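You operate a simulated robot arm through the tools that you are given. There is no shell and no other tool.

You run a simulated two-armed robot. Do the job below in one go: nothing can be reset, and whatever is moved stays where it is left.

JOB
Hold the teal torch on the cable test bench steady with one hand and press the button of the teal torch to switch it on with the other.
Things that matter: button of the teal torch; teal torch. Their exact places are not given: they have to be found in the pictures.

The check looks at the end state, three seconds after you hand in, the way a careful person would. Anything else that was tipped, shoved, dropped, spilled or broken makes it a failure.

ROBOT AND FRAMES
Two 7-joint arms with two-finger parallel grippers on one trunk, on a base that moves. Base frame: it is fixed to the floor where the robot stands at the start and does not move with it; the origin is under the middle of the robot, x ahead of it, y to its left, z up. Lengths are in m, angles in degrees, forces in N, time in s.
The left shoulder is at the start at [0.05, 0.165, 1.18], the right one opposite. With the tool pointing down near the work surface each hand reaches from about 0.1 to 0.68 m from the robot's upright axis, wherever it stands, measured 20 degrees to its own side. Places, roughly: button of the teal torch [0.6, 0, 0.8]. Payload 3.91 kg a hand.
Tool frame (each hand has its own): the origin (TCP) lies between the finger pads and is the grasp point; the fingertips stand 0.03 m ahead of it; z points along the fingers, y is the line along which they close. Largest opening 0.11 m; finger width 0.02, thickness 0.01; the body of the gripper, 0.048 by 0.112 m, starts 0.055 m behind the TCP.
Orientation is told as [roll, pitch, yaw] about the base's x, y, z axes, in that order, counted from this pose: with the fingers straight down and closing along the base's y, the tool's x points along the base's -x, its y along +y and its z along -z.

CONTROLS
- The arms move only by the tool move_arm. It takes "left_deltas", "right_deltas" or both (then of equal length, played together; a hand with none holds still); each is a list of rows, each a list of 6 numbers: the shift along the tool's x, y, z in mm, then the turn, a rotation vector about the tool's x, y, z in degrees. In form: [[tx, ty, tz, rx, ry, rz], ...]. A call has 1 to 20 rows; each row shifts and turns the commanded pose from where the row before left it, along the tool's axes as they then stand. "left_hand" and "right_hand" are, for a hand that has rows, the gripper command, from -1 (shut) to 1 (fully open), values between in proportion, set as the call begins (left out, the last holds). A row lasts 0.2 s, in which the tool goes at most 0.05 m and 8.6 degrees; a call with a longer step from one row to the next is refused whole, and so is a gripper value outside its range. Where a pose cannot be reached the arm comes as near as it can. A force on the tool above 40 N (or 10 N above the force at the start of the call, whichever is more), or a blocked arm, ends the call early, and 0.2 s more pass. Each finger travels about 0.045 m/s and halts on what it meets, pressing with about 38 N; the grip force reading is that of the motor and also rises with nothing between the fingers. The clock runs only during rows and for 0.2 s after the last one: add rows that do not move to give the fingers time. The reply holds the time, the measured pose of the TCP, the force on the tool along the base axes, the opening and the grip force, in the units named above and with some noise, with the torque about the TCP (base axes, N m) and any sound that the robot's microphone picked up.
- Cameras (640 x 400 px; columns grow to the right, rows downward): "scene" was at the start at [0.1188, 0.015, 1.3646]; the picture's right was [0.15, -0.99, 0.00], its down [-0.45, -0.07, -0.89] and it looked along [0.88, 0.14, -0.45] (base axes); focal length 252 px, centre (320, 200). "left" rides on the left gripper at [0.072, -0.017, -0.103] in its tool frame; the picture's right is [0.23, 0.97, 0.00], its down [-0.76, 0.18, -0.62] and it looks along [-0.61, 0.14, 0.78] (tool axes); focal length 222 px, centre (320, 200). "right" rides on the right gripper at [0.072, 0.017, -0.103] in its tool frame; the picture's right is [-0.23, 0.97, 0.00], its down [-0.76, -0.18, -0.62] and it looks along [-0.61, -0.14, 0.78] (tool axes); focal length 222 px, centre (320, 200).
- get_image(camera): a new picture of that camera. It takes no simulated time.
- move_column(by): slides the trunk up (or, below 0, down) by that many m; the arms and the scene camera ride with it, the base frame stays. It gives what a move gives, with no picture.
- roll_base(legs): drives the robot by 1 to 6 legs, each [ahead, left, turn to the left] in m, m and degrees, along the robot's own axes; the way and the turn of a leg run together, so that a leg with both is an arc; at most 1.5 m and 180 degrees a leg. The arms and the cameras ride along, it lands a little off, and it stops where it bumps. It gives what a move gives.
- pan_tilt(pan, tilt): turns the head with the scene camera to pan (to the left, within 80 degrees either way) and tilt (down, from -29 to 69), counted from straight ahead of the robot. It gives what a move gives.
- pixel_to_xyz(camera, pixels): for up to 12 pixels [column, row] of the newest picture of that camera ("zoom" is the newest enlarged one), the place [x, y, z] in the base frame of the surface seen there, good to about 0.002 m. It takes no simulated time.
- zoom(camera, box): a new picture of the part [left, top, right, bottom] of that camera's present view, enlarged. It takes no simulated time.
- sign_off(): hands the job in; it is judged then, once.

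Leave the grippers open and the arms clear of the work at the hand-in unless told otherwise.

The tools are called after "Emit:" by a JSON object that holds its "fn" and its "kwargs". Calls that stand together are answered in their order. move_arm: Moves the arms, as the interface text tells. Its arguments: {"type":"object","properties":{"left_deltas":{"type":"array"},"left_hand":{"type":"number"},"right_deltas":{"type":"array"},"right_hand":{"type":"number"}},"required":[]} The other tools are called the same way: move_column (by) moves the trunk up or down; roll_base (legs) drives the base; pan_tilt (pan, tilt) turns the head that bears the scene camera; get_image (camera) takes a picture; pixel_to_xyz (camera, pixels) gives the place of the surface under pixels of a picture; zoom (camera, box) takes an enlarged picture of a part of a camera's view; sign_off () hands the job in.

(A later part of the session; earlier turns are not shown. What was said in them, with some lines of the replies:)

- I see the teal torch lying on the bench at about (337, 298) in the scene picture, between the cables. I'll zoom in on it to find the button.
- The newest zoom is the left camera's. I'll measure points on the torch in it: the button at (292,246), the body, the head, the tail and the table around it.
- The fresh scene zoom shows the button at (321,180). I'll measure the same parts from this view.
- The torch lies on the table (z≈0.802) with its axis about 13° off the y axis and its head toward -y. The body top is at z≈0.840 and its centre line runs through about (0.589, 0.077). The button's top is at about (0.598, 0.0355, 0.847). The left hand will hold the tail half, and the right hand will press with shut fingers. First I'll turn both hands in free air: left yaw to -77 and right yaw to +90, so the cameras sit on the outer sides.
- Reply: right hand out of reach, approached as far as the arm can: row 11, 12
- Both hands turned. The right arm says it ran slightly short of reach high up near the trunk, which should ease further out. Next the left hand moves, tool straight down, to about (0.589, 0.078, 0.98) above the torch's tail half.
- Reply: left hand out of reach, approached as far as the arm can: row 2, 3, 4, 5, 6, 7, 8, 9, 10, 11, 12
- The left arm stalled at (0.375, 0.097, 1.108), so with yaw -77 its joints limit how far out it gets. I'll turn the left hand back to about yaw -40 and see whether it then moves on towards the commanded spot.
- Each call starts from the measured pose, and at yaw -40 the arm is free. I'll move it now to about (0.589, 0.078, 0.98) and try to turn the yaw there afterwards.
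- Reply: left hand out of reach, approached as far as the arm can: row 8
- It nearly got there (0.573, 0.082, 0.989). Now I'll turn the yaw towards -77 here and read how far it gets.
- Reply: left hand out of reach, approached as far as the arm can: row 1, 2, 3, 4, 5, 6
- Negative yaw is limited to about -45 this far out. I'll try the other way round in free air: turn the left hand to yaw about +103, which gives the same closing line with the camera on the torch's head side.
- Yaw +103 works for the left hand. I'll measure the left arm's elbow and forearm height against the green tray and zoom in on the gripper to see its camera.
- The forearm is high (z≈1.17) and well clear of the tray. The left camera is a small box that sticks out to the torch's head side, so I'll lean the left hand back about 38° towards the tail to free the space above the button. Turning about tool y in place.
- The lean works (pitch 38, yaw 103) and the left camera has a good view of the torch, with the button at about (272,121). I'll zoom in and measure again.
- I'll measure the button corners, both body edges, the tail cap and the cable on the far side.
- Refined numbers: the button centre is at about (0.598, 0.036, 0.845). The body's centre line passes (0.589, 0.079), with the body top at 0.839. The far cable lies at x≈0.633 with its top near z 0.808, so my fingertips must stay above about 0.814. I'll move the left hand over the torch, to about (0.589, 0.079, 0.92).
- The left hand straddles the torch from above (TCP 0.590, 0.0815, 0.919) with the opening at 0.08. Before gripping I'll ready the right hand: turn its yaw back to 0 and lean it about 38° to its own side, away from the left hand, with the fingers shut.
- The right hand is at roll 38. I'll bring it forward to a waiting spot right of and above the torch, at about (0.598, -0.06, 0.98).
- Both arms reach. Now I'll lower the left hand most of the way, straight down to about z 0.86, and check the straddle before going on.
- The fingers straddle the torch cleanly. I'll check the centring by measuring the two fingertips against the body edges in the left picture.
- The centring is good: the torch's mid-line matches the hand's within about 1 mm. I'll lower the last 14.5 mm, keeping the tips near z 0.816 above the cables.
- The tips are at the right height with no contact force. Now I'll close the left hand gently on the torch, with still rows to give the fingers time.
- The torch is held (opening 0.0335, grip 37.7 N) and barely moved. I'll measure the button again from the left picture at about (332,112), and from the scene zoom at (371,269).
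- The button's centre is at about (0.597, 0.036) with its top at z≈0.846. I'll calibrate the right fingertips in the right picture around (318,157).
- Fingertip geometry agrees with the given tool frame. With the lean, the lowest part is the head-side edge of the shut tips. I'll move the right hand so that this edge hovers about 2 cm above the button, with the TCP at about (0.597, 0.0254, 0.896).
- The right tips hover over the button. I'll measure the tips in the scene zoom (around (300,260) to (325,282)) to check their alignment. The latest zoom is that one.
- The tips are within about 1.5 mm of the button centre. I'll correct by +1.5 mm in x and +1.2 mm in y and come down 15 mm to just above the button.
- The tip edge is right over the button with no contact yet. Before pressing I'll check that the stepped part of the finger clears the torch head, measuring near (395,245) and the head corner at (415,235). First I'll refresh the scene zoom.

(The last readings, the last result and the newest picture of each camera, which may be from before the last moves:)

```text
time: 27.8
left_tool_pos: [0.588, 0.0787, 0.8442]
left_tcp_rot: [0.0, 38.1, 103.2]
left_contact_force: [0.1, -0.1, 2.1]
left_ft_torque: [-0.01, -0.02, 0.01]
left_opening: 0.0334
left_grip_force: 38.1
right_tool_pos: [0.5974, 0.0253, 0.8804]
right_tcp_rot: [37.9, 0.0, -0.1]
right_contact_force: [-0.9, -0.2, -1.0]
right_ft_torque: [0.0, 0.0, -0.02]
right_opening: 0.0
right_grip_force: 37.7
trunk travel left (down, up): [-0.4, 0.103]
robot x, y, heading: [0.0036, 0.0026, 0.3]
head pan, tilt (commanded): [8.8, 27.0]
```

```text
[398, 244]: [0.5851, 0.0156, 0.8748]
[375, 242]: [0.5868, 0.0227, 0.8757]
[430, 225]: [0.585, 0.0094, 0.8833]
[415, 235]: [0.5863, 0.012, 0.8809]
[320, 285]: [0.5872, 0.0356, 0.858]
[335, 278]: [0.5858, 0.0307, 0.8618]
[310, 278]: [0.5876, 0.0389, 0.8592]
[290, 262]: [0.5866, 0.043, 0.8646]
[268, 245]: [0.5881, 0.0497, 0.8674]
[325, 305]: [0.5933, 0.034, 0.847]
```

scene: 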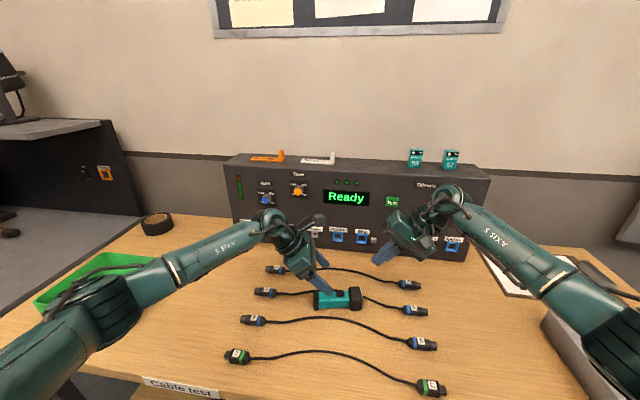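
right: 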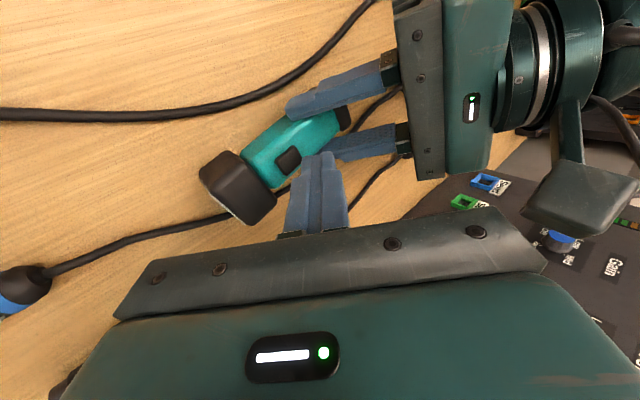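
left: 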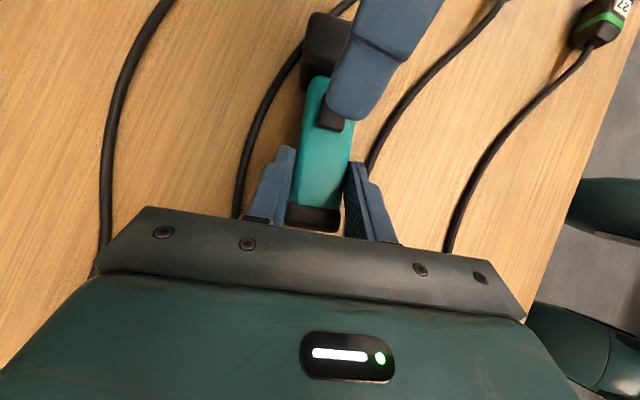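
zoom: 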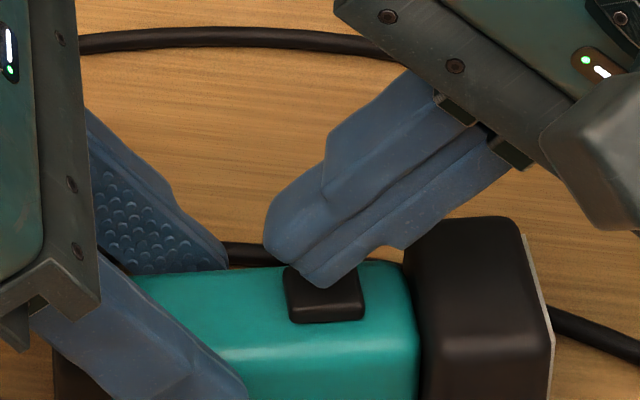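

The stepped part clears the head by about 2 cm. Now I'll press down slowly in 1 mm steps, 4 mm first, and watch the force and sound.

Emit:
{"fn": "move_arm", "kwargs": {"right_deltas": [[0, -0.62, 0.79, 0, 0, 0], [0, -0.62, 0.79, 0, 0, 0], [0, -0.62, 0.79, 0, 0, 0], [0, -0.62, 0.79, 0, 0, 0]]}}

Emit:
{"fn": "zoom", "kwargs": {"camera": "scene", "box": [310, 265, 370, 305]}}

```text
time: 28.8
left_tool_pos: [0.5885, 0.0783, 0.8453]
left_tcp_rot: [-0.1, 38.2, 103.2]
left_contact_force: [-0.5, -0.6, 1.8]
left_ft_torque: [-0.01, -0.03, 0.0]
left_opening: 0.0337
left_grip_force: 37.9
right_tool_pos: [0.5975, 0.0245, 0.8762]
right_tcp_rot: [38.0, 0.0, 0.0]
right_contact_force: [-0.7, -0.2, -0.4]
right_ft_torque: [0.03, -0.04, 0.03]
right_opening: 0.0
right_grip_force: 37.2
trunk travel left (down, up): [-0.4, 0.103]
robot x, y, heading: [-0.002, 0.0001, 0.2]
head pan, tilt (commanded): [8.8, 27.0]
```

```text
10.00 times, centred on (340, 285) of scene
```

zoom: 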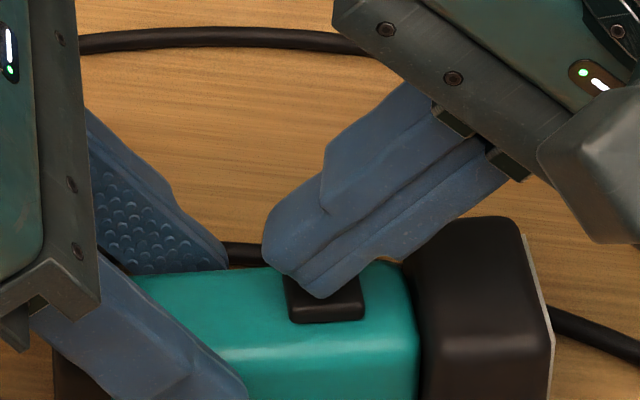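

No contact yet (forces near 0). I'll go on by 3 mm more in 1 mm steps.

Emit:
{"fn": "move_arm", "kwargs": {"right_deltas": [[0, -0.62, 0.79, 0, 0, 0], [0, -0.62, 0.79, 0, 0, 0], [0, -0.62, 0.79, 0, 0, 0]]}}

Emit:
{"fn": "zoom", "kwargs": {"camera": "scene", "box": [310, 265, 370, 305]}}

```text
time: 29.6
left_tool_pos: [0.5878, 0.0781, 0.8455]
left_tcp_rot: [-0.1, 38.1, 103.2]
left_contact_force: [0.1, -0.4, 0.3]
left_ft_torque: [-0.03, -0.04, 0.04]
left_opening: 0.0335
left_grip_force: 38.1
right_tool_pos: [0.5971, 0.0247, 0.873]
right_tcp_rot: [38.0, 0.0, 0.0]
right_contact_force: [0.0, 0.3, 0.9]
right_ft_torque: [0.01, 0.0, 0.03]
right_opening: 0.0
right_grip_force: 37.7
trunk travel left (down, up): [-0.4, 0.103]
robot x, y, heading: [0.0037, 0.0015, -0.2]
head pan, tilt (commanded): [8.8, 27.0]
```

```text
10.00 times, centred on (340, 285) of scene
```

zoom: 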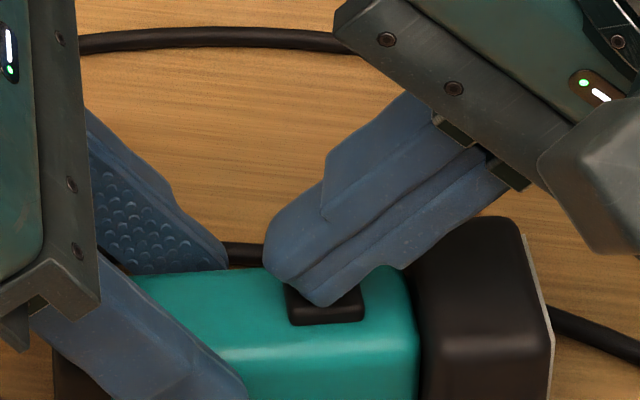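

There is only a hint of force (0.9 N). I'll press on 2 mm more.

Emit:
{"fn": "move_arm", "kwargs": {"right_deltas": [[0, -0.62, 0.79, 0, 0, 0], [0, -0.62, 0.79, 0, 0, 0]]}}

Emit:
{"fn": "zoom", "kwargs": {"camera": "scene", "box": [310, 265, 370, 305]}}

```text
time: 30.2
left_tool_pos: [0.5886, 0.079, 0.8454]
left_tcp_rot: [0.0, 38.0, 103.2]
left_contact_force: [1.2, -0.3, 1.4]
left_ft_torque: [-0.04, -0.07, 0.05]
left_opening: 0.0335
left_grip_force: 37.2
right_tool_pos: [0.5977, 0.0252, 0.8715]
right_tcp_rot: [38.0, -0.1, 0.0]
right_contact_force: [-0.6, -0.5, 2.1]
right_ft_torque: [0.03, 0.0, 0.01]
right_opening: 0.0
right_grip_force: 37.3
trunk travel left (down, up): [-0.4, 0.103]
robot x, y, heading: [-0.0024, -0.0003, -0.0]
head pan, tilt (commanded): [8.8, 27.0]
heard: click
```

```text
10.00 times, centred on (340, 285) of scene
```

zoom: 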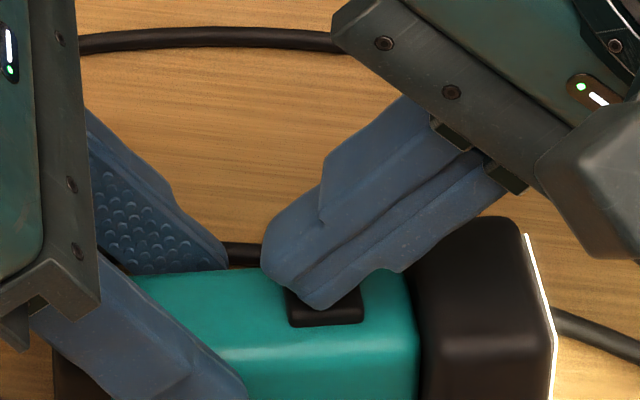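

I heard a click, and the lens edge at (540,300) now glows white, so the torch is on. I'll lift the right hand straight up by 20 mm and check that the light stays on.

Emit:
{"fn": "move_arm", "kwargs": {"right_deltas": [[0, 1.24, -1.57, 0, 0, 0], [0, 1.24, -1.57, 0, 0, 0], [0, 3.1, -3.9, 0, 0, 0], [0, 3.1, -3.9, 0, 0, 0], [0, 3.1, -3.9, 0, 0, 0]]}}

Emit:
{"fn": "zoom", "kwargs": {"camera": "scene", "box": [290, 250, 410, 325]}}

Emit:
{"fn": "get_image", "kwargs": {"camera": "left"}}

```text
time: 31.4
left_tool_pos: [0.587, 0.0786, 0.847]
left_tcp_rot: [0.0, 38.1, 103.2]
left_contact_force: [-0.1, -0.5, 1.9]
left_ft_torque: [0.04, -0.06, 0.01]
left_opening: 0.0336
left_grip_force: 38.0
right_tool_pos: [0.597, 0.0246, 0.8901]
right_tcp_rot: [38.0, 0.1, 0.0]
right_contact_force: [0.4, -0.2, 0.6]
right_ft_torque: [0.0, -0.01, -0.02]
right_opening: 0.0
right_grip_force: 37.8
trunk travel left (down, up): [-0.4, 0.103]
robot x, y, heading: [0.0012, 0.0018, 0.2]
head pan, tilt (commanded): [8.8, 27.0]
```

```text
5.33 times, centred on (350, 288) of scene
```

zoom: 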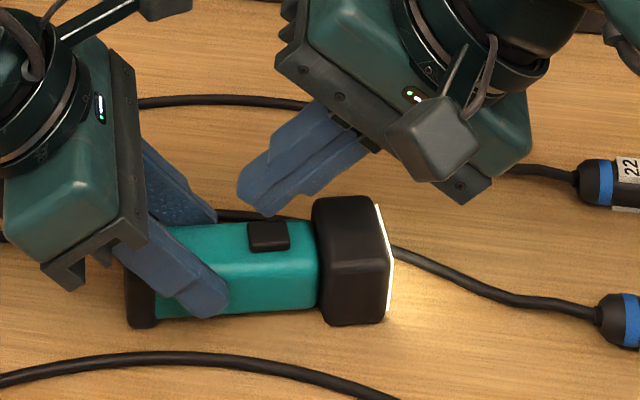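

```text
taken
```

left: 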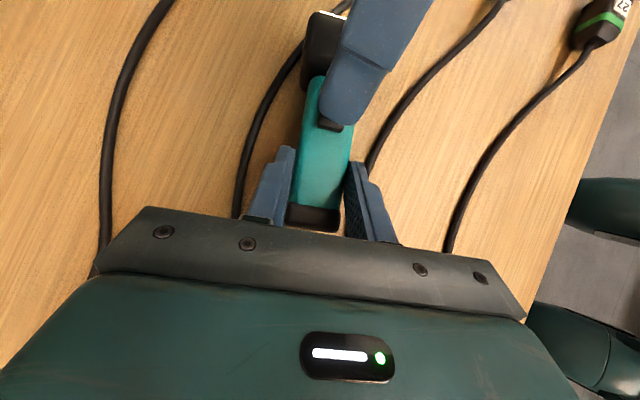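

The torch is lit: the lens is bright with a glow on the table. I'll draw the right hand back along its own axis to the waiting spot, away from the torch.

Emit:
{"fn": "move_arm", "kwargs": {"right_deltas": [[0, -2.4, -20, 0, 0, 0], [0, -2.4, -20, 0, 0, 0], [0, -2.4, -20, 0, 0, 0], [0, -2.4, -20, 0, 0, 0], [0, -2.4, -20, 0, 0, 0], [0, -2.4, -20, 0, 0, 0], [0, 0, 0, 0, 0, 0]]}}

Emit:
{"fn": "get_image", "kwargs": {"camera": "scene"}}

```text
time: 33.0
left_tool_pos: [0.5888, 0.0774, 0.8463]
left_tcp_rot: [0.0, 38.1, 103.2]
left_contact_force: [-0.2, -0.4, 2.1]
left_ft_torque: [0.0, -0.04, 0.02]
left_opening: 0.0335
left_grip_force: 38.0
right_tool_pos: [0.5976, -0.0584, 0.9755]
right_tcp_rot: [38.0, 0.1, -0.1]
right_contact_force: [-0.7, -0.4, -0.4]
right_ft_torque: [0.0, -0.01, 0.01]
right_opening: 0.0
right_grip_force: 37.6
trunk travel left (down, up): [-0.4, 0.103]
robot x, y, heading: [0.0028, 0.0011, -0.4]
head pan, tilt (commanded): [8.8, 27.0]
```

```text
taken
```

scene: 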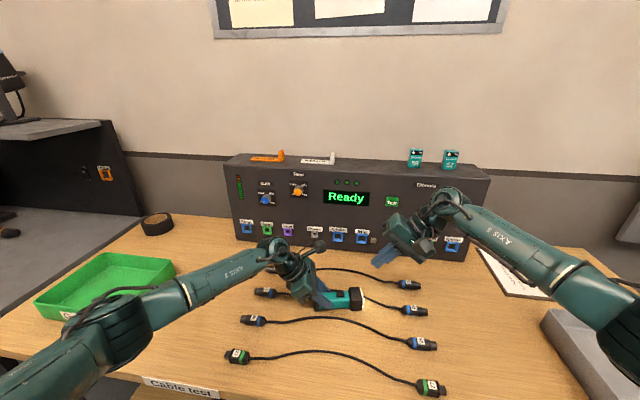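

The right hand is clear. Now I'll open the left hand to the same 0.08 opening as before, with the tips still above the cables, releasing the torch.

Emit:
{"fn": "move_arm", "kwargs": {"left_deltas": [[0, 0, 0, 0, 0, 0], [0, 0, 0, 0, 0, 0], [0, 0, 0, 0, 0, 0], [0, 0, 0, 0, 0, 0], [0, 0, 0, 0, 0, 0], [0, 0, 0, 0, 0, 0]], "left_hand": 0.5}}

Emit:
{"fn": "zoom", "kwargs": {"camera": "scene", "box": [270, 240, 400, 325]}}

```text
time: 34.4
left_tool_pos: [0.5886, 0.0779, 0.8464]
left_tcp_rot: [0.0, 38.1, 103.2]
left_contact_force: [0.1, 0.8, -0.2]
left_ft_torque: [-0.02, 0.0, 0.0]
left_opening: 0.0824
left_grip_force: 0.2
right_tool_pos: [0.5968, -0.0588, 0.9753]
right_tcp_rot: [38.0, 0.0, 0.1]
right_contact_force: [0.1, 1.0, 0.4]
right_ft_torque: [0.01, 0.01, 0.03]
right_opening: 0.0
right_grip_force: 37.4
trunk travel left (down, up): [-0.4, 0.103]
robot x, y, heading: [0.0001, -0.0012, -0.0]
head pan, tilt (commanded): [8.8, 27.0]
```

```text
4.71 times, centred on (335, 282) of scene
```

zoom: 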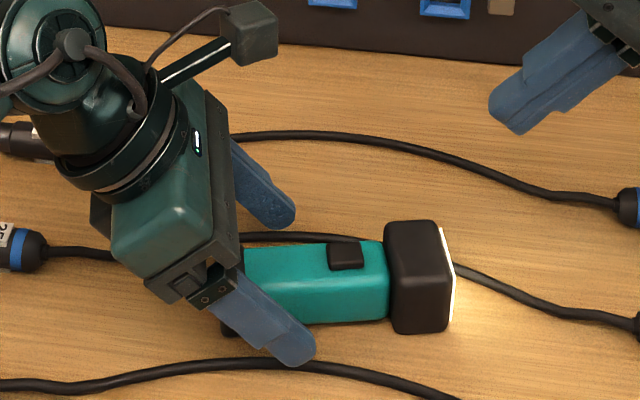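

The torch is released and still lit, unmoved. I'll lift the left hand straight up 10 cm. At the same time the right hand goes up and back, opening in free air.

Emit:
{"fn": "move_arm", "kwargs": {"left_deltas": [[7.75, 0, -9.8, 0, 0, 0], [7.75, 0, -9.8, 0, 0, 0], [7.75, 0, -9.8, 0, 0, 0], [7.75, 0, -9.8, 0, 0, 0], [7.75, 0, -9.8, 0, 0, 0], [7.75, 0, -9.8, 0, 0, 0], [7.75, 0, -9.8, 0, 0, 0], [7.75, 0, -9.8, 0, 0, 0]], "right_deltas": [[20, -0.2, -16, 0, 0, 0], [20, -0.2, -16, 0, 0, 0], [20, -0.2, -16, 0, 0, 0], [20, -0.2, -16, 0, 0, 0], [20, -0.2, -16, 0, 0, 0], [20, -0.2, -16, 0, 0, 0], [20, -0.2, -16, 0, 0, 0], [20, -0.2, -16, 0, 0, 0]], "right_hand": 1}}

Emit:
{"fn": "get_image", "kwargs": {"camera": "scene"}}

Emit:
{"fn": "get_image", "kwargs": {"camera": "left"}}

```text
time: 36.2
left_tool_pos: [0.5879, 0.0771, 0.9456]
left_tcp_rot: [0.1, 38.1, 103.1]
left_contact_force: [-0.3, -0.4, -0.2]
left_ft_torque: [0.0, -0.01, 0.02]
left_opening: 0.0825
left_grip_force: 0.0
right_tool_pos: [0.4372, -0.1409, 1.0748]
right_tcp_rot: [38.1, 0.0, -0.1]
right_contact_force: [-1.0, 0.4, 0.3]
right_ft_torque: [0.01, -0.02, 0.0]
right_opening: 0.1098
right_grip_force: 0.1
trunk travel left (down, up): [-0.4, 0.103]
robot x, y, heading: [-0.0037, 0.0013, 0.0]
head pan, tilt (commanded): [8.8, 27.0]
```

```text
taken
```

scene: 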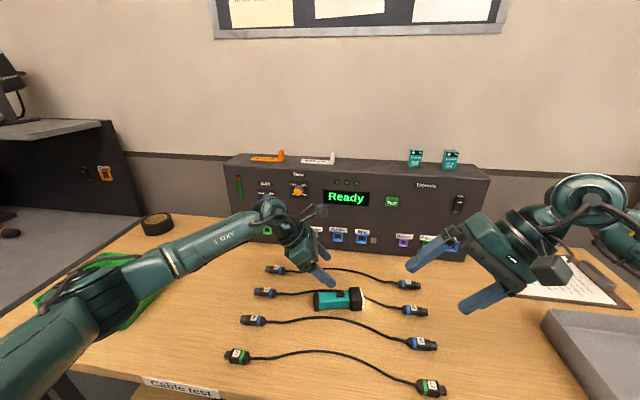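

```text
taken
```

left: 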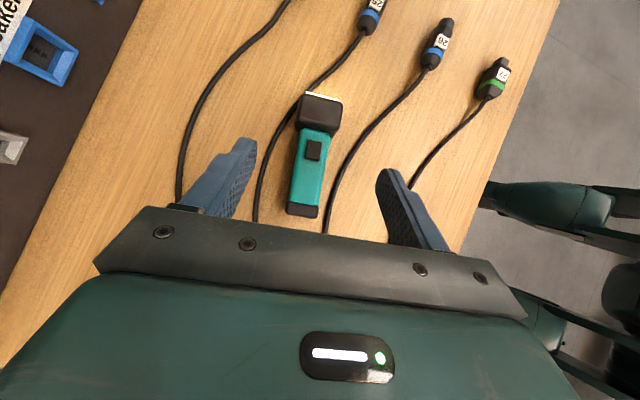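

The torch stands unmoved with the light on. I'll take the left hand up and back, clear of the bench work, and open it fully.

Emit:
{"fn": "move_arm", "kwargs": {"left_deltas": [[-2.1, 19.9, -26.3, 0, 0, 0], [-2.1, 19.9, -26.3, 0, 0, 0], [-2.1, 19.9, -26.3, 0, 0, 0], [-2.1, 19.9, -26.3, 0, 0, 0], [-2.1, 19.9, -26.3, 0, 0, 0], [-2.1, 19.9, -26.3, 0, 0, 0], [-2.1, 19.9, -26.3, 0, 0, 0], [-2.1, 19.9, -26.3, 0, 0, 0]], "left_hand": 1}}

Emit:
{"fn": "get_image", "kwargs": {"camera": "scene"}}

Emit:
{"fn": "zoom", "kwargs": {"camera": "scene", "box": [220, 250, 450, 395]}}

```text
time: 38.0
left_tool_pos: [0.3996, 0.1801, 1.1019]
left_tcp_rot: [0.1, 38.0, 103.3]
left_contact_force: [0.6, -0.2, 0.0]
left_ft_torque: [0.01, 0.05, 0.0]
left_opening: 0.1099
left_grip_force: 0.0
right_tool_pos: [0.4371, -0.1401, 1.0738]
right_tcp_rot: [38.0, 0.0, 0.0]
right_contact_force: [-0.3, -0.6, -0.3]
right_ft_torque: [0.0, 0.0, 0.01]
right_opening: 0.11
right_grip_force: 0.1
trunk travel left (down, up): [-0.4, 0.103]
robot x, y, heading: [0.0021, 0.0005, 0.1]
head pan, tilt (commanded): [8.8, 27.0]
```

```text
taken
```

scene: 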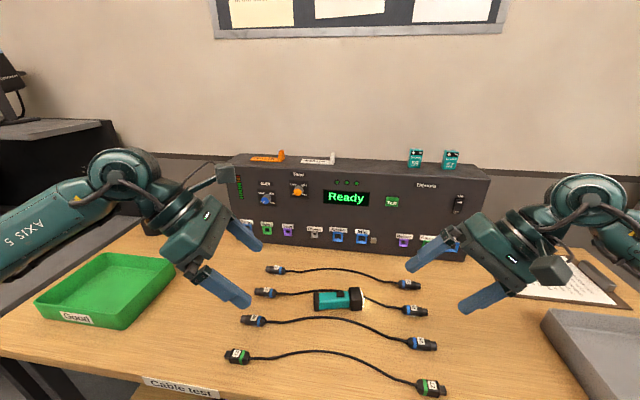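

```text
2.76 times, centred on (335, 322) of scene
```

zoom: 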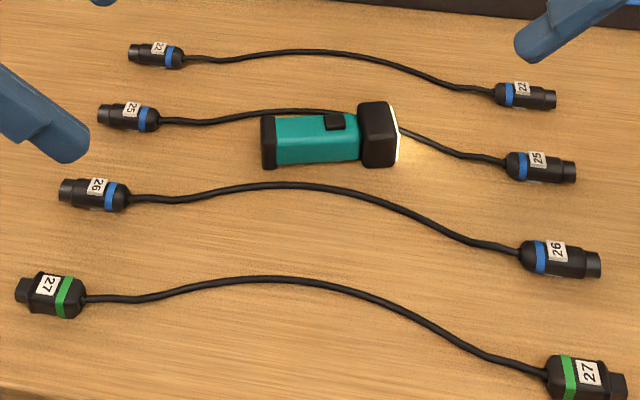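

The torch is on, with its lens lit and a glow on the table, and lies where it was. The four cables, the tray, the tester and the rest look undisturbed. Both hands are open and clear of the work, so I'm handing in the job.

Emit:
{"fn": "sign_off", "kwargs": {}}

```text
The job is handed in.
```

The teal torch is switched on. The left hand held its body while the right hand pressed the button once. I heard a click, and the lens lit up and stayed lit after I let go.

The torch stayed where it was, and the last picture shows the cables, tray and tester undisturbed. I handed the job in with both grippers open and both arms clear of the work. I haven't seen the result of the check.
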